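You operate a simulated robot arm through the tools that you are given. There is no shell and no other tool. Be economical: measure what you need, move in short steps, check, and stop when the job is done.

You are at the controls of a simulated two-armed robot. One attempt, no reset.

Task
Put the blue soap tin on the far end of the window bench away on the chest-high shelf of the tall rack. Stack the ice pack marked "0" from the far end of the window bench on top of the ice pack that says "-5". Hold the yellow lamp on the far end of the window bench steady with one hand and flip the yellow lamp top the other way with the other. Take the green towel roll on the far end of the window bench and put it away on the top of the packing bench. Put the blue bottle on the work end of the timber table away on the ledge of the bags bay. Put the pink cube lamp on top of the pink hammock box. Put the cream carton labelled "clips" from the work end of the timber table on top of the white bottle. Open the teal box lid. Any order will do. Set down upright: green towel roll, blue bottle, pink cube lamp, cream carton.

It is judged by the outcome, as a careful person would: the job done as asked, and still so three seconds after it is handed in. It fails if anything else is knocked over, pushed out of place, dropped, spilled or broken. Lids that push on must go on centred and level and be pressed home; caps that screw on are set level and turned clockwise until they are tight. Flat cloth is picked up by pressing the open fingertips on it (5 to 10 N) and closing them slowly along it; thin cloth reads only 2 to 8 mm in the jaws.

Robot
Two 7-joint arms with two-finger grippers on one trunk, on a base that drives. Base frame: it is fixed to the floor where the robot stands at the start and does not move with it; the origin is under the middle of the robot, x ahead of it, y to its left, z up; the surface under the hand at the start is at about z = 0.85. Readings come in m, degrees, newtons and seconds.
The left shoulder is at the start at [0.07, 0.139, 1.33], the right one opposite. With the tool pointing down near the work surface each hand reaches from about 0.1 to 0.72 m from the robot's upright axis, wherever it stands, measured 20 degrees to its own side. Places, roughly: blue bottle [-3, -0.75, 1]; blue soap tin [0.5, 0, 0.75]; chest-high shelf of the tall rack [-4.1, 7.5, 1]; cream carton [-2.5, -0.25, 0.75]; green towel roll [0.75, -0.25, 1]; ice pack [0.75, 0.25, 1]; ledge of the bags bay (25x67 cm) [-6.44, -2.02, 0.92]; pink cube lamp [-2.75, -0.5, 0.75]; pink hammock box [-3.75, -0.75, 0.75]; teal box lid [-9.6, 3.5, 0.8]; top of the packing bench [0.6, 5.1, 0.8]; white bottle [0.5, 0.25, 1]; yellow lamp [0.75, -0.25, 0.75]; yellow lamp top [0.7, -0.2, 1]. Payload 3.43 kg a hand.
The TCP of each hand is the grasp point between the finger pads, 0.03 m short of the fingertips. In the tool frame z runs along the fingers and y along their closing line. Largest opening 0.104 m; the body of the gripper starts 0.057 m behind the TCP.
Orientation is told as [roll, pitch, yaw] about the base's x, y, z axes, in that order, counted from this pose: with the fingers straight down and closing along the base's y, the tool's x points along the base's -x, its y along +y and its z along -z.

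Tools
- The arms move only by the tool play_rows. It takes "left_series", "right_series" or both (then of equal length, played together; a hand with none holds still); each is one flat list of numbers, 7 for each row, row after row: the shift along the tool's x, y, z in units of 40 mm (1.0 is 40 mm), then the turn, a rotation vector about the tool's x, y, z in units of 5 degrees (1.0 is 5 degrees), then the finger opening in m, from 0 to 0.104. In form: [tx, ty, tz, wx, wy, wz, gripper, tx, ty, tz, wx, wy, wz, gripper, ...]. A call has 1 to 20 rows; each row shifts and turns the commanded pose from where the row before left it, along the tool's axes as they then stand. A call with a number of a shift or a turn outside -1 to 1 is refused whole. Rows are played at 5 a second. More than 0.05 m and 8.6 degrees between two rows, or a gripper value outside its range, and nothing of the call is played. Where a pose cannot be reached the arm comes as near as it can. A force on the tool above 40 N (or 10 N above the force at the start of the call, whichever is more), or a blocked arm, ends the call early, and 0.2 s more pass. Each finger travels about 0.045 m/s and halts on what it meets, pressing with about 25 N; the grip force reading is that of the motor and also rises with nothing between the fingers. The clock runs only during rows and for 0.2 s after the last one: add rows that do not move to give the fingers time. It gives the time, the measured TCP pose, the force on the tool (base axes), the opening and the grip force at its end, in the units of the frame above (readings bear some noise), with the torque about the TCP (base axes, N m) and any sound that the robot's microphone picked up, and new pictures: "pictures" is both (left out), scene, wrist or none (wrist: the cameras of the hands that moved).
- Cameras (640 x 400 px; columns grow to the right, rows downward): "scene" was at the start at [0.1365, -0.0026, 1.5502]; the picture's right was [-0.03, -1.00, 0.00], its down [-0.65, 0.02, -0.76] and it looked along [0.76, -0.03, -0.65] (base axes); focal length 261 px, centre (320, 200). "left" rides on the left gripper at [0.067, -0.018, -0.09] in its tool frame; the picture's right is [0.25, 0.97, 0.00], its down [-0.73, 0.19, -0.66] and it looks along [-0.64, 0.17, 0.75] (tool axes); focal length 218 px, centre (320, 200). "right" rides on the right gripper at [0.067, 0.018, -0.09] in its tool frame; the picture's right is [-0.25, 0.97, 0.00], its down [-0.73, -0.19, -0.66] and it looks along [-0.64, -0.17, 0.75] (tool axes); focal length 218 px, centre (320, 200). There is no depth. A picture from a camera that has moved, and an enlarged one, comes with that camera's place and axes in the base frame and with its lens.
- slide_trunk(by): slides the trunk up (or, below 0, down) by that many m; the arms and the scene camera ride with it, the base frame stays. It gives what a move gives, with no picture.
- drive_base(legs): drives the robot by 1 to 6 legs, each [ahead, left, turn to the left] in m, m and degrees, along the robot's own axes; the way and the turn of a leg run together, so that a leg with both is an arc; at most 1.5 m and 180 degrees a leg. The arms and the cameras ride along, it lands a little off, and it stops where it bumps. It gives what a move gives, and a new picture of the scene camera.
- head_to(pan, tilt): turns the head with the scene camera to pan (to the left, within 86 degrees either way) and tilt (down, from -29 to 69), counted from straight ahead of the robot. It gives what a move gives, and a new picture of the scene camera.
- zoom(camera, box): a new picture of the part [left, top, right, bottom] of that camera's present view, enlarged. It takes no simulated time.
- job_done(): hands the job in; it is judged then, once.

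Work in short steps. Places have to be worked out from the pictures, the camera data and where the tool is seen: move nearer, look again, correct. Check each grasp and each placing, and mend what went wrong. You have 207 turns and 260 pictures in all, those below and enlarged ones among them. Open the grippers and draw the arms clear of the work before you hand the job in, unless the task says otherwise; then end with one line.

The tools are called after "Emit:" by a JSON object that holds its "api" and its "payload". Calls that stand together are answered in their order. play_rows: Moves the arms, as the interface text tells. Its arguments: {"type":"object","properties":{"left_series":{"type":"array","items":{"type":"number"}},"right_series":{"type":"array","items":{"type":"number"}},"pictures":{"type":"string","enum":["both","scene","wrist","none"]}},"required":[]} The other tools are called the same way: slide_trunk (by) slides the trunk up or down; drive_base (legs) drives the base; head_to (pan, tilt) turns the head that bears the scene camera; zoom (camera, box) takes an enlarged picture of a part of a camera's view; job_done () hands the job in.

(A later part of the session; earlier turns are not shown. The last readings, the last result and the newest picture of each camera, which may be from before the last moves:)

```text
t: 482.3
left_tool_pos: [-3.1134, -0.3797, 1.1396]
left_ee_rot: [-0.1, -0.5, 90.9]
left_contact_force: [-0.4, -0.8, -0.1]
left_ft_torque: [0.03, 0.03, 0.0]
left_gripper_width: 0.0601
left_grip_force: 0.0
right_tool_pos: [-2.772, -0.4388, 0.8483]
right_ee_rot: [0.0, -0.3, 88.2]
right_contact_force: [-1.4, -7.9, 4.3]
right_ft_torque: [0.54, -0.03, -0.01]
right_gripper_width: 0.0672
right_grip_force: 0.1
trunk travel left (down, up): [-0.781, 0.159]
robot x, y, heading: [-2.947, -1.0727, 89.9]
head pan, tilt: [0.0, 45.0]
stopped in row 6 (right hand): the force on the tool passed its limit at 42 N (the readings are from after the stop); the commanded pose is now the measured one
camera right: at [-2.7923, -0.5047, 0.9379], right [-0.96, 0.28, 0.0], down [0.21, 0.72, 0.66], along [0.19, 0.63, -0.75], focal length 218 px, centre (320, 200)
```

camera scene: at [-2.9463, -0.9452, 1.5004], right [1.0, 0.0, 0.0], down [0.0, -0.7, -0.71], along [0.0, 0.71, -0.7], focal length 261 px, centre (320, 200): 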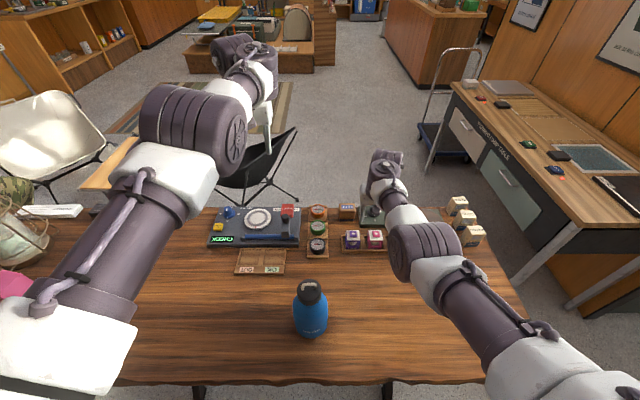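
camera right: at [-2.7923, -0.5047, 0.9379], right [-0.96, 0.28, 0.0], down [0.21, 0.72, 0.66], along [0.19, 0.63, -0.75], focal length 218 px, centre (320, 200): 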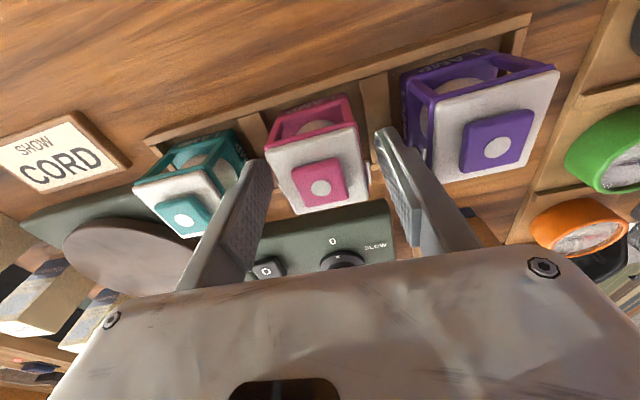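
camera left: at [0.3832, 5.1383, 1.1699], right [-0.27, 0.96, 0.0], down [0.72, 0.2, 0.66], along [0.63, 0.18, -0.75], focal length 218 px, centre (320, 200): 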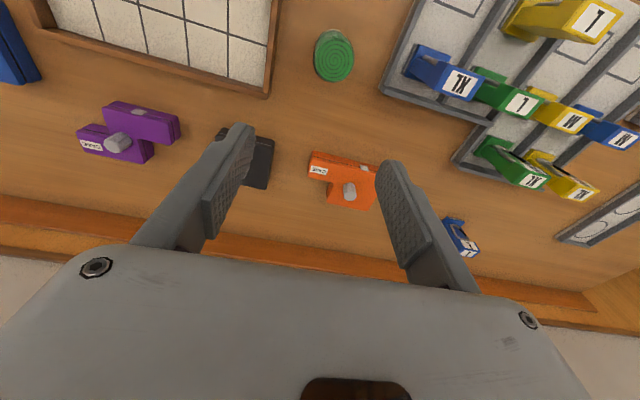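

The gap to the teal cube is only ~12 mm, so I'll rise and rotate the hand 90° to close front–back instead.

Emit:
{"api": "play_rows", "payload": {"right_series": [0, 0, -1, 0, 0, 0, 0.075, 0, 0, -1, 0, 0, 0.9, 0.08, 0, 0, -1, 0, 0, 0.9, 0.08, 0, 0, 0, 0, 0, 1, 0.08, 0, 0, 0, 0, 0, 1, 0.08, 0, 0, 0, 0, 0, 1, 0.08, 0, 0, 0, 0, 0, 1, 0.08, 0, 0, 0, 0, 0, 1, 0.08, 0, 0, 0, 0, 0, 1, 0.08, 0, 0, 0, 0, 0, 1, 0.08, 0, 0, 0, 0, 0, 1, 0.08, 0, 0, 0, 0, 0, 1, 0.08, 0, 0, 0, 0, 0, 1, 0.08, 0, 0, 0, 0, 0, 1, 0.08, 0, 0, 0, 0, 0, 1, 0.08, 0, 0, 0, 0, 0, 1, 0.08, 0, 0, 0, 0, 0, 1, 0.08, 0, 0, 0, 0, 0, 1, 0.08, 0, 0, 0, 0, 0, 0.8, 0.08], "pictures": "wrist"}}

```text
t: 486.3
left_tool_pos: [-3.1137, -0.3736, 1.1383]
left_ee_rot: [0.0, -0.2, 91.0]
left_contact_force: [0.2, 0.4, 0.9]
left_ft_torque: [-0.01, 0.02, -0.02]
left_gripper_width: 0.0602
left_grip_force: 0.1
right_tool_pos: [-2.7718, -0.4361, 0.9642]
right_ee_rot: [0.3, 0.0, 0.3]
right_contact_force: [0.0, -0.5, -0.1]
right_ft_torque: [0.0, 0.0, 0.0]
right_gripper_width: 0.0799
right_grip_force: 0.1
trunk travel left (down, up): [-0.781, 0.159]
robot x, y, heading: [-2.9473, -1.0667, 89.9]
head pan, tilt: [0.0, 45.0]
camera right: at [-2.8406, -0.4183, 1.0539], right [0.25, 0.97, 0.0], down [0.73, -0.19, 0.66], along [0.64, -0.16, -0.75], focal length 218 px, centre (320, 200)
```

right: 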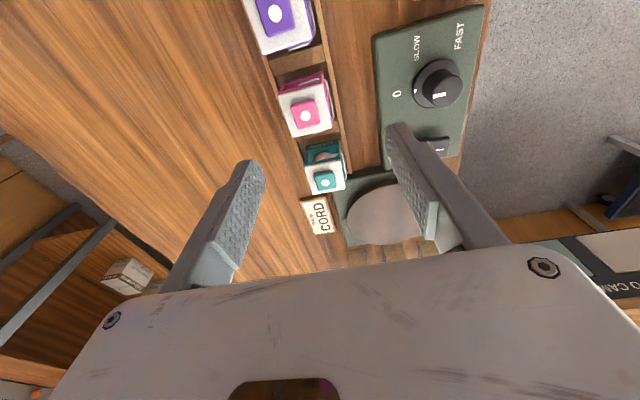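

Works. Pink cube is at ≈(-2.767,-0.449); descend with fingers front/back, gripping its upper part.

Emit:
{"api": "play_rows", "payload": {"right_series": [-0.12, -0.3, 0.5, 0, 0, 0, 0.075, 0, 0, 0.9, 0, 0, 0, 0.075, 0, 0, 0.9, 0, 0, 0, 0.072, 0, 0, 0.5, 0, 0, 0, 0.072, 0, 0, 0.5, 0, 0, 0, 0.072, 0, 0, 0, 0, 0, 0, 0.072], "pictures": "wrist"}}

```text
t: 487.7
left_tool_pos: [-3.1128, -0.377, 1.1391]
left_ee_rot: [0.0, -0.3, 90.8]
left_contact_force: [-0.1, -0.2, -0.7]
left_ft_torque: [0.01, -0.01, -0.03]
left_gripper_width: 0.06
left_grip_force: 0.1
right_tool_pos: [-2.7673, -0.4472, 0.8336]
right_ee_rot: [0.4, 0.0, 0.4]
right_contact_force: [3.0, -4.3, 14.2]
right_ft_torque: [-0.74, -0.1, 0.11]
right_gripper_width: 0.0709
right_grip_force: 0.0
trunk travel left (down, up): [-0.781, 0.159]
robot x, y, heading: [-2.9472, -1.0697, 89.9]
head pan, tilt: [0.0, 45.0]
camera right: at [-2.8353, -0.4301, 0.9235], right [0.25, 0.97, 0.01], down [0.73, -0.19, 0.66], along [0.64, -0.16, -0.75], focal length 218 px, centre (320, 200)
```

right: 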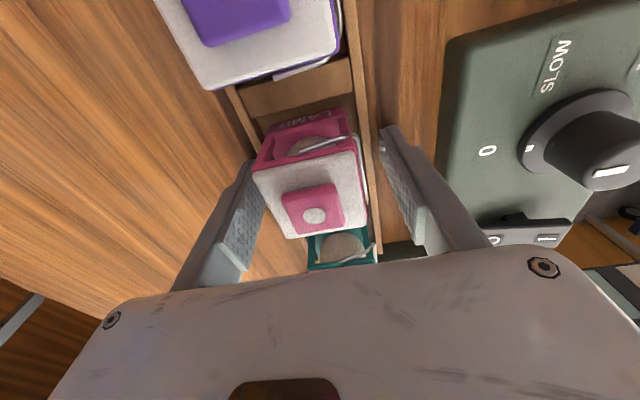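

The south fingertip rests on the tray wall; lift 4 mm and close on the cube.

Emit:
{"api": "play_rows", "payload": {"right_series": [0, 0, -0.1, 0, 0, 0, 0.07, 0, 0, 0, 0, 0, 0, 0.05, 0, 0, 0, 0, 0, 0, 0.04, 0, 0, 0, 0, 0, 0, 0.04, 0, 0, 0, 0, 0, 0, 0.04, 0, 0, -0.5, 0, 0, 0, 0.04, 0, 0, -1, 0, 0, 0, 0.04, 0, 0, -1, 0, 0, 0, 0.04, 0, 0, -1, 0, 0, 0, 0.04, 0, 0, -1, 0, 0, 0, 0.04], "pictures": "wrist"}}

```text
t: 489.0
left_tool_pos: [-3.1144, -0.3727, 1.136]
left_ee_rot: [0.0, -0.1, 90.9]
left_contact_force: [1.3, -0.3, -0.6]
left_ft_torque: [0.02, -0.01, 0.01]
left_gripper_width: 0.0599
left_grip_force: 0.0
right_tool_pos: [-2.7672, -0.4479, 0.8349]
right_ee_rot: [-0.5, -0.2, 0.3]
right_contact_force: [-0.9, 9.6, -12.6]
right_ft_torque: [-0.44, -0.13, -0.51]
right_gripper_width: 0.0619
right_grip_force: 45.1
trunk travel left (down, up): [-0.781, 0.159]
robot x, y, heading: [-2.9471, -1.0696, 89.8]
head pan, tilt: [0.0, 45.0]
stopped in row 6 (right hand): the force on the tool passed its limit at 47 N (the readings are from after the stop); the commanded pose is now the measured one
camera right: at [-2.8364, -0.4292, 0.9238], right [0.25, 0.97, -0.01], down [0.73, -0.18, 0.66], along [0.64, -0.17, -0.75], focal length 218 px, centre (320, 200)
```

right: 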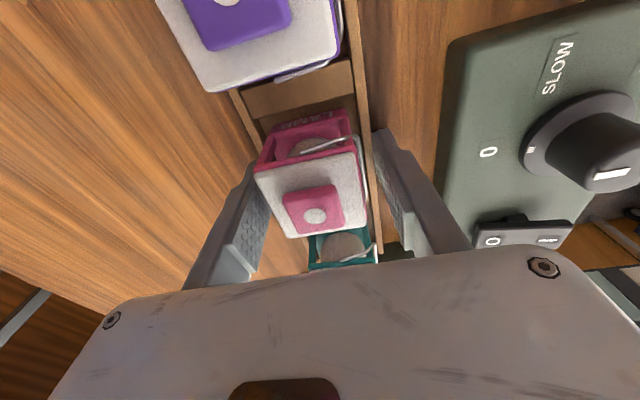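

It gripped the tray walls instead. Open, raise 13 mm so the tips clear the walls, and close again.

Emit:
{"api": "play_rows", "payload": {"right_series": [0, 0, 0, 0, 0, 0, 0.075, 0, 0, 0, 0, 0, 0, 0.078, 0, 0, -0.33, 0, 0, 0, 0.075, 0, 0, 0, 0, 0, 0, 0.055, 0, 0, 0, 0, 0, 0, 0.04, 0, 0, 0, 0, 0, 0, 0.04, 0, 0, 0, 0, 0, 0, 0.04], "pictures": "wrist"}}

```text
t: 490.6
left_tool_pos: [-3.1137, -0.3752, 1.1373]
left_ee_rot: [-0.1, -0.2, 91.0]
left_contact_force: [0.3, 0.0, -0.2]
left_ft_torque: [0.01, -0.02, -0.04]
left_gripper_width: 0.0598
left_grip_force: 0.0
right_tool_pos: [-2.7681, -0.4492, 0.8506]
right_ee_rot: [-0.1, 0.0, 0.4]
right_contact_force: [0.4, 0.7, -0.5]
right_ft_torque: [0.01, 0.02, -0.01]
right_gripper_width: 0.0414
right_grip_force: 25.5
trunk travel left (down, up): [-0.781, 0.159]
robot x, y, heading: [-2.9495, -1.0715, 89.9]
head pan, tilt: [0.0, 45.0]
camera right: at [-2.8369, -0.4307, 0.9396], right [0.25, 0.97, 0.0], down [0.73, -0.18, 0.66], along [0.64, -0.17, -0.75], focal length 218 px, centre (320, 200)
```

right: 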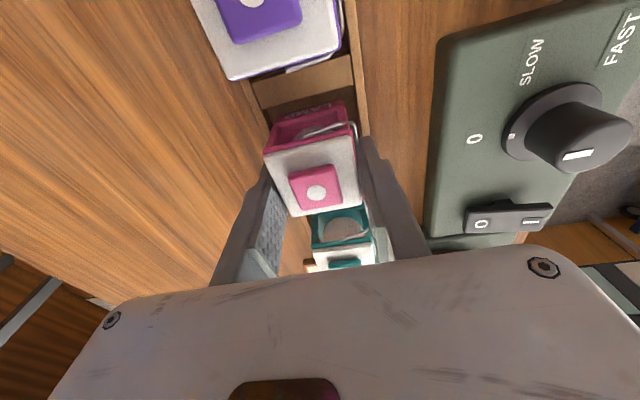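

Now it holds the cube (0.041). Lift slowly.

Emit:
{"api": "play_rows", "payload": {"right_series": [0, 0, -0.4, 0, 0, 0, 0.03, 0, 0, -0.7, 0, 0, 0, 0.03, 0, 0, -1, 0, 0, 0, 0.03, 0, 0, -1, 0, 0, 0, 0.03, 0, 0, -1, 0, 0, 0, 0.03, 0, 0, -0.5, 0, 0, 0, 0.03], "pictures": "both"}}

```text
t: 492.0
left_tool_pos: [-3.1132, -0.375, 1.1375]
left_ee_rot: [0.1, -0.2, 90.9]
left_contact_force: [0.1, -0.2, 0.5]
left_ft_torque: [0.01, 0.0, 0.01]
left_gripper_width: 0.0599
left_grip_force: 0.1
right_tool_pos: [-2.7721, -0.4411, 0.9596]
right_ee_rot: [-0.2, 0.0, 0.4]
right_contact_force: [0.4, 0.2, -1.1]
right_ft_torque: [-0.01, -0.03, 0.02]
right_gripper_width: 0.0413
right_grip_force: 25.0
right hand out of reach, approached as far as the arm can: row 4, 5, 6
trunk travel left (down, up): [-0.781, 0.159]
robot x, y, heading: [-2.9477, -1.0697, 89.7]
head pan, tilt: [0.0, 45.0]
camera scene: at [-2.9463, -0.9379, 1.4995], right [1.0, 0.0, 0.0], down [0.0, -0.71, -0.71], along [0.0, 0.71, -0.71], focal length 261 px, centre (320, 200)
camera right: at [-2.8399, -0.4243, 1.0483], right [0.25, 0.97, 0.0], down [0.73, -0.18, 0.66], along [0.64, -0.16, -0.75], focal length 218 px, centre (320, 200)
```

scene: 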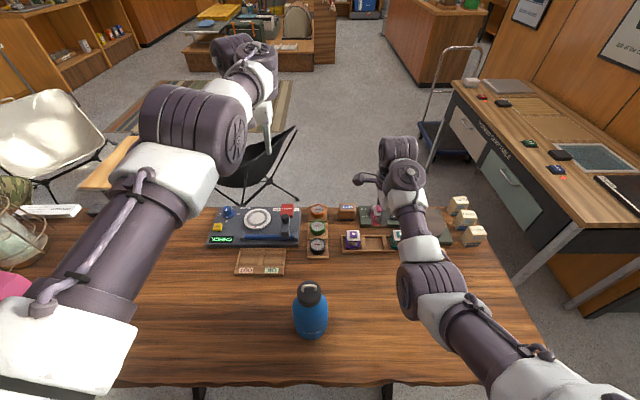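
right: 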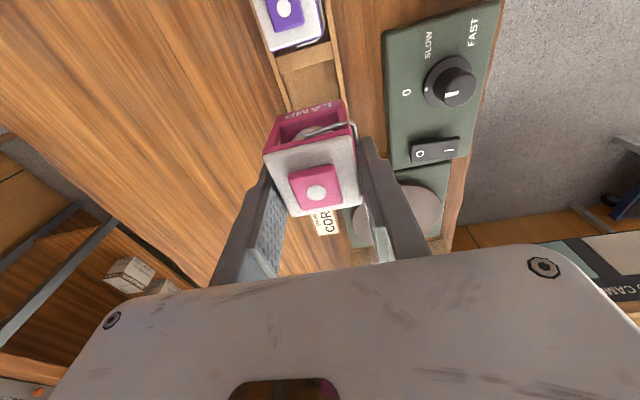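

Cube lamp is held upright. Raise the trunk and slide left to the pink hammock box.

Emit:
{"api": "slide_trunk", "payload": {"by": 0.15}}

Emit:
{"api": "drive_base", "payload": {"legs": [[-0.17, 0, 0.2], [0, 0.78, 0]]}}

Emit:
{"api": "zoom", "payload": {"camera": "right", "box": [0, 0, 640, 400]}}

```text
t: 493.8
left_tool_pos: [-3.1141, -0.3747, 1.2875]
left_ee_rot: [0.0, -0.2, 90.9]
left_contact_force: [0.1, 0.5, -0.3]
left_ft_torque: [0.04, 0.01, -0.06]
left_gripper_width: 0.0604
left_grip_force: 0.0
right_tool_pos: [-2.7713, -0.4423, 1.1091]
right_ee_rot: [-0.2, -0.1, 0.3]
right_contact_force: [0.2, -0.4, -1.0]
right_ft_torque: [-0.03, -0.01, -0.04]
right_gripper_width: 0.0414
right_grip_force: 25.3
trunk travel left (down, up): [-0.931, 0.009]
robot x, y, heading: [-2.9511, -1.0679, 89.8]
head pan, tilt: [0.0, 45.0]
```

```text
t: 499.0
left_tool_pos: [-3.8899, -0.5406, 1.2872]
left_ee_rot: [0.0, -0.3, 90.6]
left_contact_force: [0.4, 0.4, 0.8]
left_ft_torque: [0.0, -0.01, -0.01]
left_gripper_width: 0.0602
left_grip_force: 0.0
right_tool_pos: [-3.5461, -0.6104, 1.1087]
right_ee_rot: [-0.2, -0.1, 0.1]
right_contact_force: [0.0, 0.3, -1.8]
right_ft_torque: [-0.02, 0.02, -0.01]
right_gripper_width: 0.0416
right_grip_force: 24.7
trunk travel left (down, up): [-0.931, 0.009]
robot x, y, heading: [-3.7306, -1.236, 89.9]
head pan, tilt: [0.0, 45.0]
camera scene: at [-3.7245, -1.105, 1.6496], right [1.0, -0.01, 0.0], down [-0.01, -0.71, -0.71], along [0.0, 0.71, -0.71], focal length 261 px, centre (320, 200)
```

scene: 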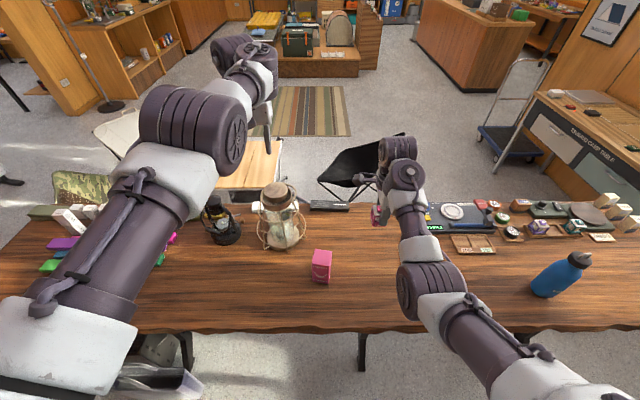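

```text
1.00 times, centred on (320, 200) of right (not enlarged: the box is as wide or as high as the picture)
camera zoom: at [-3.6158, -0.5918, 1.1983], right [0.25, 0.97, 0.0], down [0.73, -0.19, 0.66], along [0.64, -0.17, -0.75], focal length 218 px, centre (320, 200)
```

zoom: 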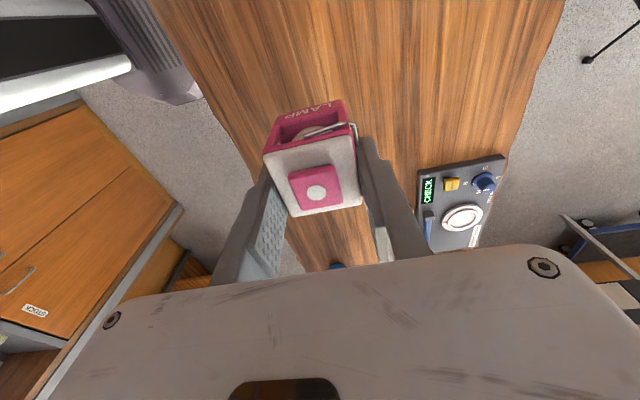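

Zoom on the pink box to verify and measure.

Emit:
{"api": "zoom", "payload": {"camera": "scene", "box": [281, 235, 361, 295]}}

```text
6.67 times, centred on (321, 265) of scene
camera zoom: at [-3.7245, -1.105, 1.6496], right [1.0, -0.01, 0.0], down [-0.01, -0.71, -0.71], along [0.0, 0.71, -0.71], focal length 1738 px, centre (313, -233)
```

zoom: 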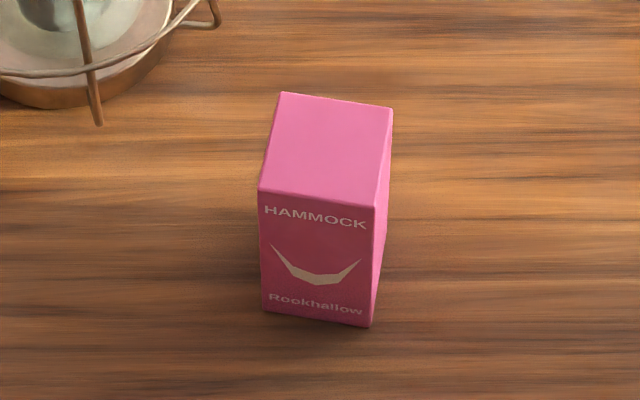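

It's the HAMMOCK box: top centre ≈(-3.719,-0.622), yaw ≈ -10°, top z≈0.89. Shift the base left 0.172 and align the hand.

Emit:
{"api": "drive_base", "payload": {"legs": [[0, 0.172, 0]]}}

Emit:
{"api": "play_rows", "payload": {"right_series": [0, 0, 0.3, 0, 0, 0.7, 0.03, 0, 0, 0.3, 0, 0, 0.7, 0.03, 0, 0, 0.3, 0, 0, 0.7, 0.03, 0, 0, 0.5, 0, 0, 0, 0.03, 0, 0, 0, 0, 0, 0, 0.03], "pictures": "both"}}

```text
t: 500.5
left_tool_pos: [-4.0581, -0.5397, 1.2881]
left_ee_rot: [0.1, -0.2, 90.6]
left_contact_force: [-0.1, 0.8, -0.5]
left_ft_torque: [0.0, 0.01, -0.02]
left_gripper_width: 0.0594
left_grip_force: 0.1
right_tool_pos: [-3.7152, -0.609, 1.1087]
right_ee_rot: [-0.2, 0.0, -0.1]
right_contact_force: [-0.4, 0.9, -1.1]
right_ft_torque: [0.01, 0.0, -0.02]
right_gripper_width: 0.0412
right_grip_force: 25.1
trunk travel left (down, up): [-0.931, 0.009]
robot x, y, heading: [-3.8972, -1.239, 89.8]
head pan, tilt: [0.0, 45.0]
camera scene: at [-3.8934, -1.1039, 1.6496], right [1.0, -0.01, 0.0], down [-0.01, -0.71, -0.71], along [0.0, 0.71, -0.71], focal length 261 px, centre (320, 200)
```

scene: 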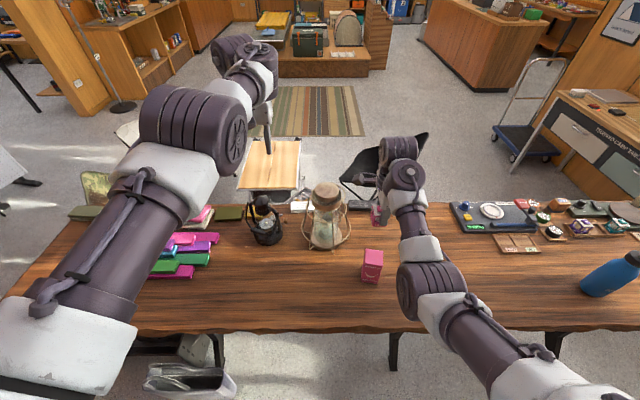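

```text
t: 501.7
left_tool_pos: [-4.0615, -0.5397, 1.2874]
left_ee_rot: [0.1, -0.3, 90.5]
left_contact_force: [-0.5, -0.1, 0.0]
left_ft_torque: [-0.01, 0.01, 0.0]
left_gripper_width: 0.0599
left_grip_force: 0.1
right_tool_pos: [-3.7174, -0.6102, 1.0526]
right_ee_rot: [-0.2, -0.2, -10.6]
right_contact_force: [-0.5, 0.3, -0.3]
right_ft_torque: [0.0, 0.02, -0.01]
right_gripper_width: 0.0413
right_grip_force: 24.8
trunk travel left (down, up): [-0.931, 0.009]
robot x, y, heading: [-3.8991, -1.2368, 89.6]
head pan, tilt: [0.0, 45.0]
camera scene: at [-3.897, -1.1038, 1.6496], right [1.0, -0.01, 0.0], down [-0.01, -0.71, -0.71], along [0.01, 0.71, -0.71], focal length 261 px, centre (320, 200)
camera right: at [-3.7822, -0.5791, 1.1419], right [0.43, 0.9, 0.0], down [0.68, -0.32, 0.66], along [0.6, -0.28, -0.75], focal length 218 px, centre (320, 200)
```

scene: 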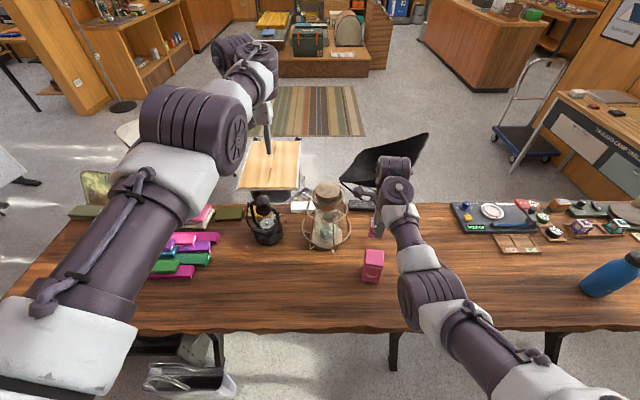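
right: 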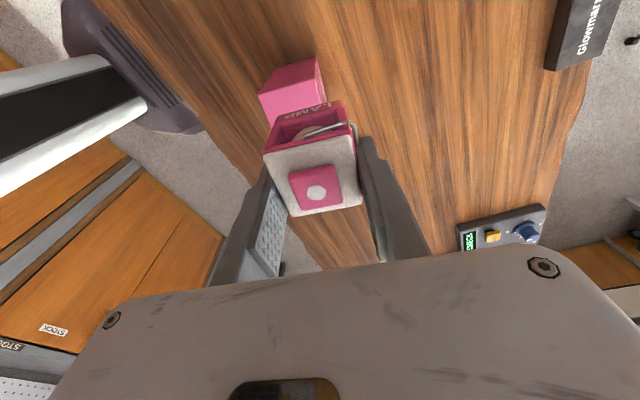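

Align (-14 mm in y) and lower in small steps until contact.

Emit:
{"api": "play_rows", "payload": {"right_series": [0, -0.36, 0, 0, 0, 0, 0.03, 0, 0, 0.8, 0, 0, 0, 0.03, 0, 0, 0.4, 0, 0, 0, 0.03, 0, 0, 0.2, 0, 0, 0, 0.03, 0, 0, 0.2, 0, 0, 0, 0.03, 0, 0, 0, 0, 0, 0, 0.03], "pictures": "none"}}

Emit:
{"api": "zoom", "payload": {"camera": "scene", "box": [325, 195, 421, 295]}}

```text
t: 503.1
left_tool_pos: [-4.0617, -0.5389, 1.2875]
left_ee_rot: [0.0, -0.2, 90.6]
left_contact_force: [-0.6, -0.5, -0.9]
left_ft_torque: [-0.02, -0.03, -0.01]
left_gripper_width: 0.0603
left_grip_force: 0.0
right_tool_pos: [-3.7224, -0.6233, 0.9884]
right_ee_rot: [-0.2, -0.2, -10.7]
right_contact_force: [-0.7, -0.5, -1.0]
right_ft_torque: [-0.01, 0.0, 0.0]
right_gripper_width: 0.0412
right_grip_force: 24.7
trunk travel left (down, up): [-0.931, 0.009]
robot x, y, heading: [-3.9034, -1.2391, 89.8]
head pan, tilt: [0.0, 45.0]
```

```text
4.00 times, centred on (373, 245) of scene
camera zoom: at [-3.8978, -1.1034, 1.6495], right [1.0, -0.01, 0.0], down [-0.01, -0.71, -0.71], along [0.01, 0.71, -0.71], focal length 1043 px, centre (108, 20)
```

zoom: 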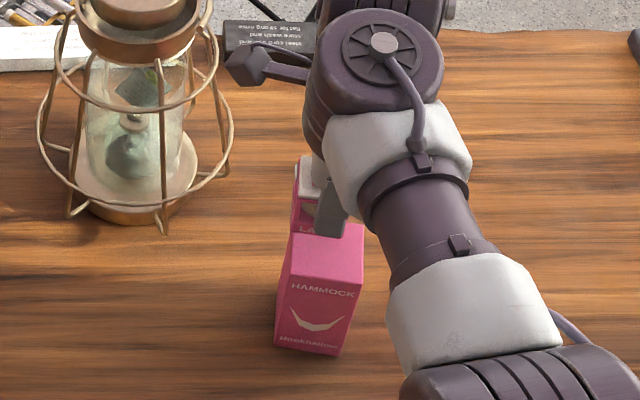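

Box top centre refined to ≈(-3.711,-0.631). Shift accordingly and lower to contact.

Emit:
{"api": "play_rows", "payload": {"right_series": [-0.28, -0.15, 0, 0, 0, 0, 0.03, 0, 0, 0.15, 0, 0, 0, 0.03, 0, 0, 0.15, 0, 0, 0, 0.03, 0, 0, 0.15, 0, 0, 0, 0.03, 0, 0, 0.1, 0, 0, 0, 0.03, 0, 0, 0, 0, 0, 0, 0.03], "pictures": "none"}}

Emit:
{"api": "zoom", "payload": {"camera": "scene", "box": [345, 210, 409, 290]}}

```text
t: 504.5
left_tool_pos: [-4.0609, -0.5391, 1.2875]
left_ee_rot: [0.0, -0.2, 90.5]
left_contact_force: [-1.1, 1.1, 0.4]
left_ft_torque: [-0.01, 0.03, -0.04]
left_gripper_width: 0.06
left_grip_force: 0.1
right_tool_pos: [-3.7126, -0.6319, 0.9665]
right_ee_rot: [-0.2, -0.2, -10.6]
right_contact_force: [0.3, -0.1, -0.3]
right_ft_torque: [0.02, -0.02, -0.01]
right_gripper_width: 0.041
right_grip_force: 25.5
trunk travel left (down, up): [-0.931, 0.009]
robot x, y, heading: [-3.8975, -1.2379, 89.7]
head pan, tilt: [0.0, 45.0]
```

```text
5.00 times, centred on (377, 250) of scene
camera zoom: at [-3.8981, -1.1037, 1.6496], right [1.0, -0.01, 0.0], down [-0.01, -0.71, -0.71], along [0.01, 0.71, -0.71], focal length 1304 px, centre (35, -50)
```

zoom: 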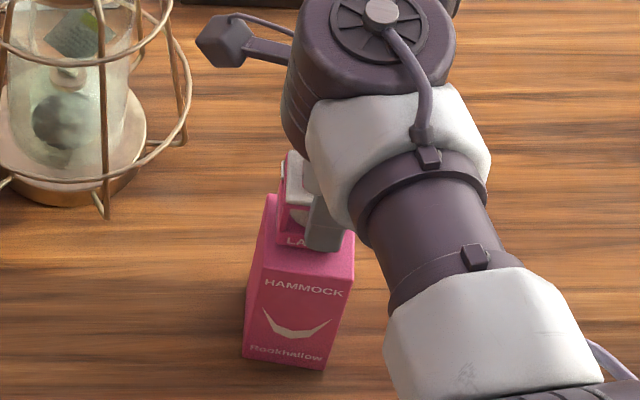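

Well aligned. Continue lowering to contact.

Emit:
{"api": "play_rows", "payload": {"right_series": [0, -0.03, 0.1, 0, 0, 0, 0.03, 0, 0, 0.1, 0, 0, 0, 0.03, 0, 0, 0.1, 0, 0, 0, 0.03, 0, 0, 0, 0, 0, 0, 0.03], "pictures": "none"}}

```text
t: 505.5
left_tool_pos: [-4.0616, -0.5426, 1.2898]
left_ee_rot: [0.1, -0.3, 90.5]
left_contact_force: [0.0, 0.0, 0.8]
left_ft_torque: [0.0, -0.01, -0.02]
left_gripper_width: 0.0601
left_grip_force: 0.0
right_tool_pos: [-3.7123, -0.6302, 0.9647]
right_ee_rot: [0.6, -0.1, -10.5]
right_contact_force: [-0.9, -9.1, 25.2]
right_ft_torque: [-0.93, 0.11, 0.07]
right_gripper_width: 0.0414
right_grip_force: 24.8
trunk travel left (down, up): [-0.931, 0.009]
robot x, y, heading: [-3.9016, -1.233, 89.6]
head pan, tilt: [0.0, 45.0]
stopped in row 4 (right hand): the force on the tool passed its limit at 43 N (the readings are from after the stop); the commanded pose is now the measured one
```

Contact at centre. Ease up 2 mm and release slowly, then rise.

Emit:
{"api": "play_rows", "payload": {"right_series": [0, 0, -0.04, 0, 0, 0, 0.041, 0, 0, 0, 0, 0, 0, 0.048, 0, 0, 0, 0, 0, 0, 0.06, 0, 0, 0, 0, 0, 0, 0.075, 0, 0, 0, 0, 0, 0, 0.075, 0, 0, -0.5, 0, 0, 0, 0.075, 0, 0, -1, 0, 0, 0, 0.075, 0, 0, -1, 0, 0, 0, 0.075, 0, 0, -1, 0, 0, 0, 0.075], "pictures": "wrist"}}

Emit:
{"api": "zoom", "payload": {"camera": "scene", "box": [325, 200, 421, 290]}}

```text
t: 507.5
left_tool_pos: [-4.0615, -0.5402, 1.2873]
left_ee_rot: [0.1, -0.3, 90.4]
left_contact_force: [-0.4, 0.6, -0.5]
left_ft_torque: [0.03, 0.02, -0.01]
left_gripper_width: 0.0601
left_grip_force: 0.1
right_tool_pos: [-3.7136, -0.6295, 1.0858]
right_ee_rot: [0.0, -0.1, -10.4]
right_contact_force: [0.0, -1.4, 0.1]
right_ft_torque: [-0.01, -0.01, 0.02]
right_gripper_width: 0.0753
right_grip_force: 0.0
right hand out of reach, approached as far as the arm can: row 9
trunk travel left (down, up): [-0.931, 0.009]
robot x, y, heading: [-3.8972, -1.2421, 89.8]
head pan, tilt: [0.0, 45.0]
camera right: at [-3.7782, -0.599, 1.1758], right [0.42, 0.91, 0.0], down [0.68, -0.32, 0.66], along [0.6, -0.28, -0.75], focal length 218 px, centre (320, 200)
```

right: 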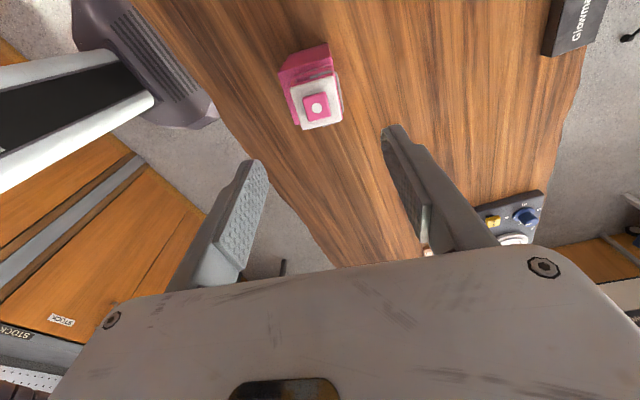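

```text
4.44 times, centred on (373, 245) of scene
camera zoom: at [-3.8982, -1.1045, 1.6496], right [1.0, -0.01, 0.0], down [-0.01, -0.71, -0.71], along [0.01, 0.71, -0.71], focal length 1159 px, centre (84, 0)
```

zoom: 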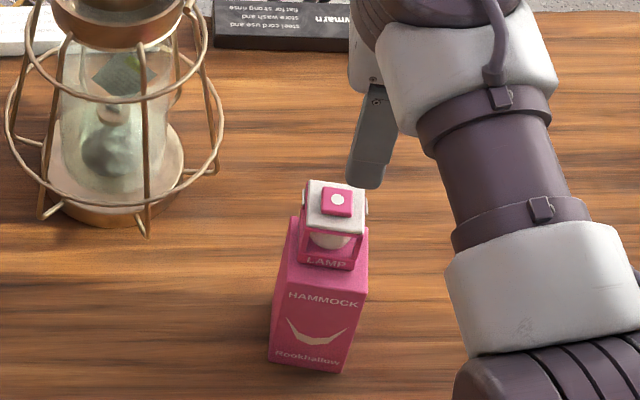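

Cube lamp stands upright on the hammock box. Next the bottle: rotate the right hand back and slide right so the left hand is over the blue bottle.

Emit:
{"api": "play_rows", "payload": {"right_series": [0, 0, 0, 0, 0, -1, 0.075, 0, 0, 0, 0, 0, -1, 0.075, 0, 0, 0, 0, 0, -1, 0.075, 0, 0, 0, 0, 0, -1, 0.075, 0, 0, 0, 0, 0, -1, 0.075, 0, 0, 0, 0, 0, -1, 0.075, 0, 0, 0, 0, 0, -1, 0.075, 0, 0, 0, 0, 0, -1, 0.075, 0, 0, 0, 0, 0, -1, 0.075, 0, 0, 0, 0, 0, -1, 0.075, 0, 0, 0, 0, 0, -1, 0.075, 0, 0, 0, 0, 0, -1, 0.075, 0, 0, 0, 0, 0, -1, 0.075, 0, 0, 0, 0, 0, -1, 0.075, 0, 0, 0, 0, 0, -1, 0.075, 0, 0, 0, 0, 0, -1, 0.075, 0, 0, 0, 0, 0, -1, 0.075, 0, 0, 0, 0, 0, -1, 0.075, 0, 0, 0, 0, 0, -1, 0.075, 0, 0, 0, 0, 0, -1, 0.075], "pictures": "none"}}

Emit:
{"api": "drive_base", "payload": {"legs": [[-0.06, -1.1, 0.2]]}}

Emit:
{"api": "zoom", "payload": {"camera": "left", "box": [0, 0, 640, 400]}}

```text
t: 511.7
left_tool_pos: [-4.0616, -0.5394, 1.2875]
left_ee_rot: [0.0, -0.2, 90.5]
left_contact_force: [-0.4, -0.5, -0.2]
left_ft_torque: [0.02, 0.0, 0.01]
left_gripper_width: 0.0598
left_grip_force: 0.1
right_tool_pos: [-3.7124, -0.6291, 1.0853]
right_ee_rot: [-0.2, -0.4, 89.6]
right_contact_force: [0.0, -0.4, 0.0]
right_ft_torque: [0.03, 0.0, -0.01]
right_gripper_width: 0.0751
right_grip_force: 0.1
trunk travel left (down, up): [-0.931, 0.009]
robot x, y, heading: [-3.9032, -1.2354, 89.5]
head pan, tilt: [0.0, 45.0]
```

```text
t: 517.4
left_tool_pos: [-2.9483, -0.6067, 1.2881]
left_ee_rot: [0.1, -0.2, 90.7]
left_contact_force: [0.3, 0.8, -0.5]
left_ft_torque: [-0.02, -0.01, -0.02]
left_gripper_width: 0.0599
left_grip_force: 0.0
right_tool_pos: [-2.5995, -0.6946, 1.0849]
right_ee_rot: [-0.1, -0.5, 89.6]
right_contact_force: [0.8, -0.2, 0.1]
right_ft_torque: [0.04, 0.0, 0.0]
right_gripper_width: 0.0749
right_grip_force: 0.1
trunk travel left (down, up): [-0.931, 0.009]
robot x, y, heading: [-2.7855, -1.3026, 89.7]
head pan, tilt: [0.0, 45.0]
camera scene: at [-2.7842, -1.1709, 1.6496], right [1.0, 0.0, 0.0], down [0.0, -0.71, -0.71], along [0.0, 0.71, -0.71], focal length 261 px, centre (320, 200)
```

scene: 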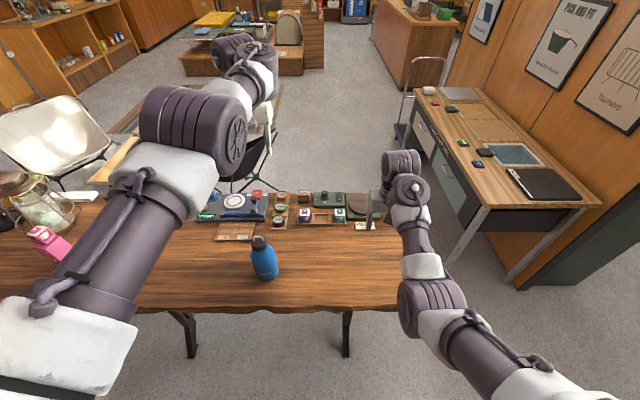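

```text
1.00 times, centred on (320, 200) of left (not enlarged: the box is as wide or as high as the picture)
camera zoom: at [-2.9309, -0.6745, 1.3777], right [-0.96, -0.26, 0.0], down [-0.2, 0.72, 0.66], along [-0.17, 0.64, -0.75], focal length 218 px, centre (320, 200)
```

zoom: 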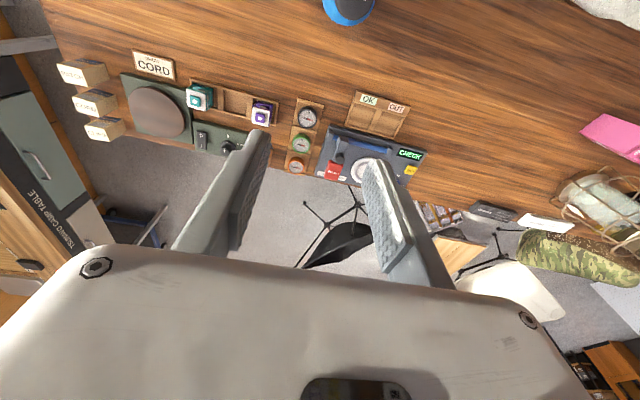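

Bottle axis ≈(-2.971,-0.687), top ≈1.0. Shift the base so the left hand is over it, and descend to above the cap.

Emit:
{"api": "drive_base", "payload": {"legs": [[-0.08, 0.023, 0.3]]}}

Emit:
{"api": "play_rows", "payload": {"left_series": [0, 0, 0.5, 0, 0, 0, 0.09, 0, 0, 1, 0, 0, 0, 0.09, 0, 0, 1, 0, 0, 0, 0.09, 0, 0, 1, 0, 0, 0, 0.09, 0, 0, 1, 0, 0, 0, 0.09, 0, 0, 1, 0, 0, 0, 0.09, 0, 0, 0, 0, 0, 0, 0.09], "pictures": "wrist"}}

```text
t: 518.5
left_tool_pos: [-2.9742, -0.6782, 1.2823]
left_ee_rot: [0.1, 0.3, 90.9]
left_contact_force: [1.2, 1.4, -0.1]
left_ft_torque: [-0.06, -0.01, 0.01]
left_gripper_width: 0.0603
left_grip_force: 0.1
right_tool_pos: [-2.6234, -0.765, 1.0795]
right_ee_rot: [0.0, 0.0, 89.9]
right_contact_force: [0.3, 1.1, -0.5]
right_ft_torque: [-0.05, 0.02, -0.01]
right_gripper_width: 0.075
right_grip_force: 0.1
trunk travel left (down, up): [-0.931, 0.009]
robot x, y, heading: [-2.8102, -1.3829, 89.8]
head pan, tilt: [0.0, 45.0]
camera scene: at [-2.804, -1.2386, 1.6485], right [1.0, 0.0, 0.0], down [0.0, -0.71, -0.7], along [0.0, 0.7, -0.71], focal length 261 px, centre (320, 200)
```

scene: 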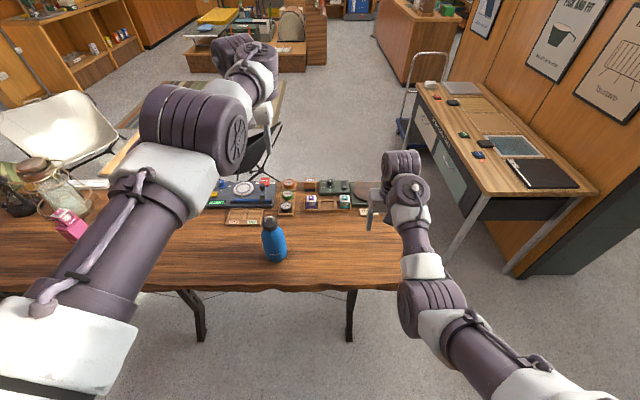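

```text
t: 520.1
left_tool_pos: [-2.9764, -0.6847, 1.0678]
left_ee_rot: [0.0, -0.4, 91.0]
left_contact_force: [-0.2, 0.2, -0.4]
left_ft_torque: [0.03, -0.04, -0.03]
left_gripper_width: 0.0902
left_grip_force: 0.0
right_tool_pos: [-2.6245, -0.7742, 1.0858]
right_ee_rot: [-0.2, -0.4, 90.0]
right_contact_force: [0.5, 0.8, 0.9]
right_ft_torque: [0.01, 0.0, 0.03]
right_gripper_width: 0.0749
right_grip_force: 0.1
trunk travel left (down, up): [-0.931, 0.009]
robot x, y, heading: [-2.8079, -1.3809, 90.0]
head pan, tilt: [0.0, 45.0]
camera left: at [-2.957, -0.7524, 1.1582], right [-0.96, -0.27, 0.0], down [-0.2, 0.72, 0.66], along [-0.18, 0.64, -0.75], focal length 218 px, centre (320, 200)
```

left: 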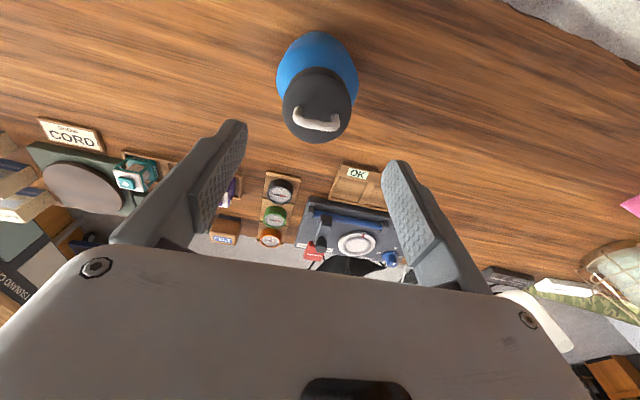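

Cap centre ≈(-2.971,-0.694). Fine-align, descend 10 cm and close on the cap, then lift.

Emit:
{"api": "play_rows", "payload": {"left_series": [0.23, -0.13, 0, 0, 0, 0, 0.09, 0, 0, 1, 0, 0, 0, 0.09, 0, 0, 1, 0, 0, 0, 0.09, 0, 0, 0.5, 0, 0, 0, 0.09, 0, 0, 0, 0, 0, 0, 0.07, 0, 0, 0, 0, 0, 0, 0.04, 0, 0, 0, 0, 0, 0, 0.04, 0, 0, 0, 0, 0, 0, 0.04, 0, 0, -0.5, 0, 0, 0, 0.04, 0, 0, -1, 0, 0, 0, 0.04, 0, 0, -1, 0, 0, 0, 0.04, 0, 0, -1, 0, 0, 0, 0.04, 0, 0, -1, 0, 0, 0, 0.04], "pictures": "wrist"}}

```text
t: 522.9
left_tool_pos: [-2.9718, -0.7094, 1.163]
left_ee_rot: [0.0, -0.2, 90.8]
left_contact_force: [0.9, 0.3, -1.9]
left_ft_torque: [-0.01, 0.0, -0.02]
left_gripper_width: 0.0483
left_grip_force: 24.9
left hand out of reach, approached as far as the arm can: row 3, 4
right_tool_pos: [-2.6261, -0.774, 1.0857]
right_ee_rot: [-0.2, -0.4, 89.9]
right_contact_force: [-0.9, 0.2, 0.4]
right_ft_torque: [0.05, 0.02, 0.03]
right_gripper_width: 0.0749
right_grip_force: 0.0
trunk travel left (down, up): [-0.931, 0.009]
robot x, y, heading: [-2.8078, -1.3795, 90.0]
head pan, tilt: [0.0, 45.0]
camera left: at [-2.9525, -0.7763, 1.2538], right [-0.96, -0.27, 0.0], down [-0.2, 0.72, 0.66], along [-0.18, 0.63, -0.75], focal length 218 px, centre (320, 200)
```

left: 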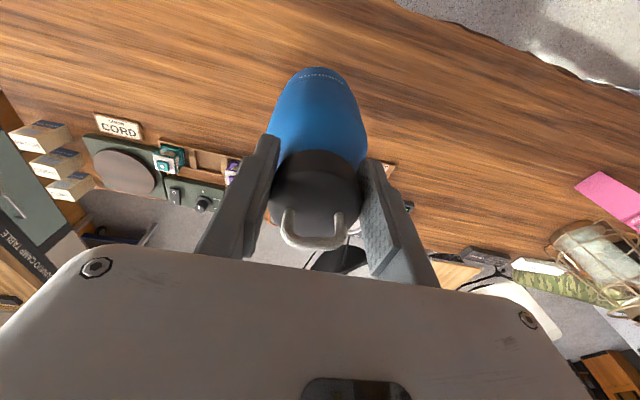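

Bottle held. Retract the right hand a bit, turn west in the corridor and drive to x≈-5.5.

Emit:
{"api": "play_rows", "payload": {"right_series": [0.9, 0, 0, 0, 0, 0, 0.05, 0.9, 0, 0, 0, 0, 0, 0.05, 0.9, 0, 0, 0, 0, 0, 0.05, 0.9, 0, 0, 0, 0, 0, 0.05], "pictures": "none"}}

Emit:
{"api": "drive_base", "payload": {"legs": [[0, 0, 90], [0, -0.22, 0], [1.4, 0, 0], [1.25, 0, 0]]}}

```text
t: 523.9
left_tool_pos: [-2.9715, -0.7092, 1.1634]
left_ee_rot: [0.0, -0.3, 90.9]
left_contact_force: [-0.1, 0.3, -1.0]
left_ft_torque: [0.01, 0.0, 0.0]
left_gripper_width: 0.0485
left_grip_force: 25.1
right_tool_pos: [-2.6276, -0.7855, 1.075]
right_ee_rot: [-0.2, -0.4, 89.9]
right_contact_force: [-0.4, -0.3, 0.5]
right_ft_torque: [-0.02, 0.03, -0.01]
right_gripper_width: 0.0501
right_grip_force: 0.1
right hand out of reach, approached as far as the arm can: row 1, 2, 3, 4
trunk travel left (down, up): [-0.931, 0.009]
robot x, y, heading: [-2.8076, -1.3775, 89.8]
head pan, tilt: [0.0, 45.0]
```

```text
t: 541.8
left_tool_pos: [-6.1025, -1.377, 1.1633]
left_ee_rot: [0.0, -0.2, -178.6]
left_contact_force: [0.6, 0.5, -1.3]
left_ft_torque: [-0.01, 0.0, 0.04]
left_gripper_width: 0.0485
left_grip_force: 25.0
right_tool_pos: [-6.0278, -1.0329, 1.0763]
right_ee_rot: [-0.1, -0.3, -179.7]
right_contact_force: [0.0, -0.6, 0.4]
right_ft_torque: [0.02, -0.01, 0.01]
right_gripper_width: 0.05
right_grip_force: 0.0
trunk travel left (down, up): [-0.931, 0.009]
robot x, y, heading: [-5.43, -1.2121, -179.4]
head pan, tilt: [0.0, 45.0]
camera scene: at [-5.5608, -1.2102, 1.6497], right [-0.01, 1.0, 0.0], down [0.71, 0.01, -0.71], along [-0.71, -0.01, -0.71], focal length 261 px, centre (320, 200)
```

scene: 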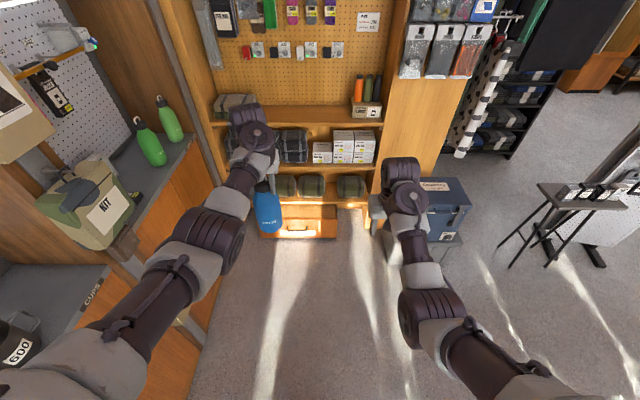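

Ledge free spot ≈(-6.395,-1.92) between the green bottles and a small black item. I'll tuck the right hand inward, step away from the cabinets, turn to heading ≈-100, and approach from the front.

Emit:
{"api": "play_rows", "payload": {"right_series": [0, 0.8, 0, 0, 0, 0, 0.03, 0, 0.8, 0, 0, 0, 0, 0.03, 0, 0.8, 0, 0, 0, 0, 0.03, 0, 0.8, 0, 0, 0, 0, 0.03], "pictures": "none"}}

Emit:
{"api": "drive_base", "payload": {"legs": [[0, -0.47, 0], [0, 0, 79.4], [0.24, -0.77, 0]]}}

```text
t: 542.8
left_tool_pos: [-6.1023, -1.3788, 1.1636]
left_ee_rot: [0.0, -0.2, -178.7]
left_contact_force: [0.1, -0.6, -1.8]
left_ft_torque: [0.02, -0.03, 0.03]
left_gripper_width: 0.0483
left_grip_force: 25.6
right_tool_pos: [-6.0282, -1.1627, 1.0762]
right_ee_rot: [-0.3, -0.4, -179.8]
right_contact_force: [0.0, 0.0, -1.0]
right_ft_torque: [-0.02, -0.03, 0.01]
right_gripper_width: 0.03
right_grip_force: 0.1
trunk travel left (down, up): [-0.931, 0.009]
robot x, y, heading: [-5.4324, -1.2091, -179.6]
head pan, tilt: [0.0, 45.0]
```

```text
t: 552.9
left_tool_pos: [-6.2006, -1.5195, 1.1632]
left_ee_rot: [0.0, -0.2, -99.6]
left_contact_force: [0.6, -0.8, -0.9]
left_ft_torque: [0.02, 0.02, -0.02]
left_gripper_width: 0.0483
left_grip_force: 25.4
right_tool_pos: [-6.3987, -1.4047, 1.0762]
right_ee_rot: [-0.2, -0.4, -100.6]
right_contact_force: [0.0, 0.0, -0.3]
right_ft_torque: [0.01, 0.02, -0.03]
right_gripper_width: 0.0301
right_grip_force: 0.0
trunk travel left (down, up): [-0.931, 0.009]
robot x, y, heading: [-6.2411, -0.8281, -100.6]
head pan, tilt: [0.0, 45.0]
camera scene: at [-6.2598, -0.9573, 1.6496], right [-0.98, 0.18, 0.0], down [0.13, 0.7, -0.71], along [-0.13, -0.7, -0.71], focal length 261 px, centre (320, 200)
```

scene: 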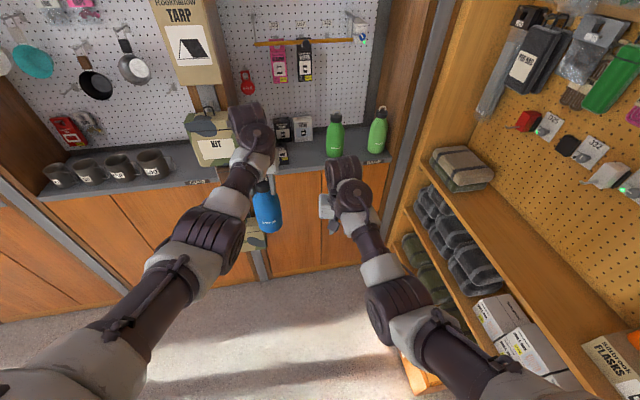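

Raise the bottle 2 cm if possible, then move in to put it over the ledge spot.

Emit:
{"api": "play_rows", "payload": {"left_series": [0, 0, -0.5, 0, 0, 0, 0.04], "pictures": "none"}}

Emit:
{"api": "drive_base", "payload": {"legs": [[0.2, -0.115, 0.6], [0.2, 0, 0]]}}

Emit:
{"api": "zoom", "payload": {"camera": "left", "box": [0, 0, 640, 400]}}

```text
t: 553.3
left_tool_pos: [-6.2046, -1.5205, 1.1764]
left_ee_rot: [-0.4, 0.5, -99.8]
left_contact_force: [-0.2, -0.9, -1.0]
left_ft_torque: [0.02, -0.01, -0.01]
left_gripper_width: 0.0484
left_grip_force: 24.6
left hand out of reach, approached as far as the arm can: row 1
right_tool_pos: [-6.3998, -1.4046, 1.0766]
right_ee_rot: [-0.2, -0.4, -100.6]
right_contact_force: [-0.2, 0.0, 0.3]
right_ft_torque: [-0.01, 0.01, 0.01]
right_gripper_width: 0.03
right_grip_force: 0.1
trunk travel left (down, up): [-0.931, 0.009]
robot x, y, heading: [-6.237, -0.8272, -100.5]
head pan, tilt: [0.0, 45.0]
```

```text
t: 556.3
left_tool_pos: [-6.3811, -1.8903, 1.1797]
left_ee_rot: [-0.6, 0.2, -99.5]
left_contact_force: [1.0, 0.5, -0.9]
left_ft_torque: [0.02, -0.04, 0.03]
left_gripper_width: 0.0482
left_grip_force: 24.9
right_tool_pos: [-6.5762, -1.7778, 1.078]
right_ee_rot: [-0.2, -0.5, -100.1]
right_contact_force: [-0.2, 1.1, 0.1]
right_ft_torque: [-0.02, -0.02, 0.02]
right_gripper_width: 0.0296
right_grip_force: 0.1
trunk travel left (down, up): [-0.931, 0.009]
robot x, y, heading: [-6.4185, -1.2022, -100.2]
head pan, tilt: [0.0, 45.0]
camera scene: at [-6.4418, -1.3271, 1.6502], right [-0.98, 0.17, 0.0], down [0.12, 0.69, -0.71], along [-0.12, -0.7, -0.7], focal length 261 px, centre (320, 200)
```

scene: 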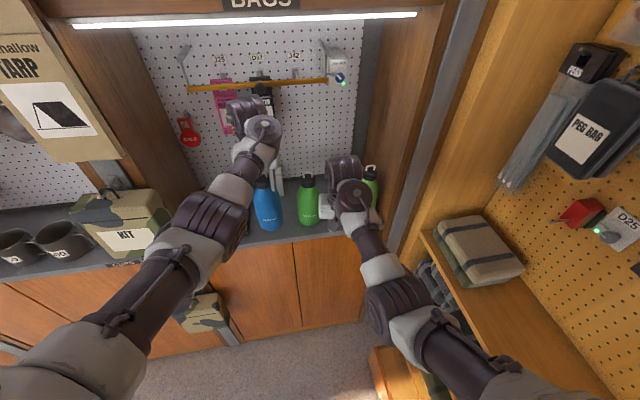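

```text
1.00 times, centred on (320, 200) of left (not enlarged: the box is as wide or as high as the picture)
camera zoom: at [-6.3863, -1.8225, 1.2706], right [1.0, 0.09, -0.01], down [0.07, -0.75, 0.65], along [0.05, -0.65, -0.76], focal length 218 px, centre (320, 200)
```

zoom: 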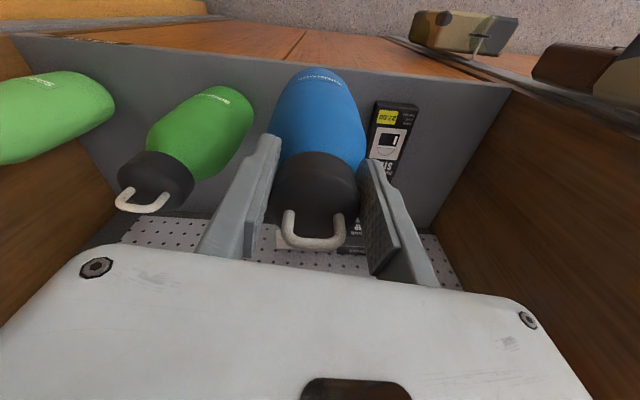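

Centred between neighbours. Move 2.5 cm deeper and lower to contact.

Emit:
{"api": "play_rows", "payload": {"left_series": [-0.6, 0, 0, -0.12, 0, 0, 0.04, 0, 0, 0.7, 0, 0, 0, 0.04, 0, 0, 0.3, 0, 0, 0, 0.04, 0, 0, 0.15, 0, 0, 0, 0.04, 0, 0, 0.15, 0, 0, 0, 0.04, 0, 0, 0.1, 0, 0, 0, 0.04, 0, 0, 0.1, 0, 0, 0, 0.04, 0, 0, 0, 0, 0, 0, 0.04], "pictures": "none"}}

```text
t: 558.1
left_tool_pos: [-6.3844, -1.9156, 1.1243]
left_ee_rot: [0.2, -0.2, -99.2]
left_contact_force: [1.9, -2.0, 33.6]
left_ft_torque: [-0.62, 0.04, 0.03]
left_gripper_width: 0.0482
left_grip_force: 24.9
right_tool_pos: [-6.5772, -1.778, 1.0793]
right_ee_rot: [-0.1, -0.5, -100.1]
right_contact_force: [0.1, 0.0, -0.5]
right_ft_torque: [0.01, 0.01, -0.03]
right_gripper_width: 0.03
right_grip_force: 0.0
trunk travel left (down, up): [-0.931, 0.009]
robot x, y, heading: [-6.4199, -1.2044, -100.1]
head pan, tilt: [0.0, 45.0]
```

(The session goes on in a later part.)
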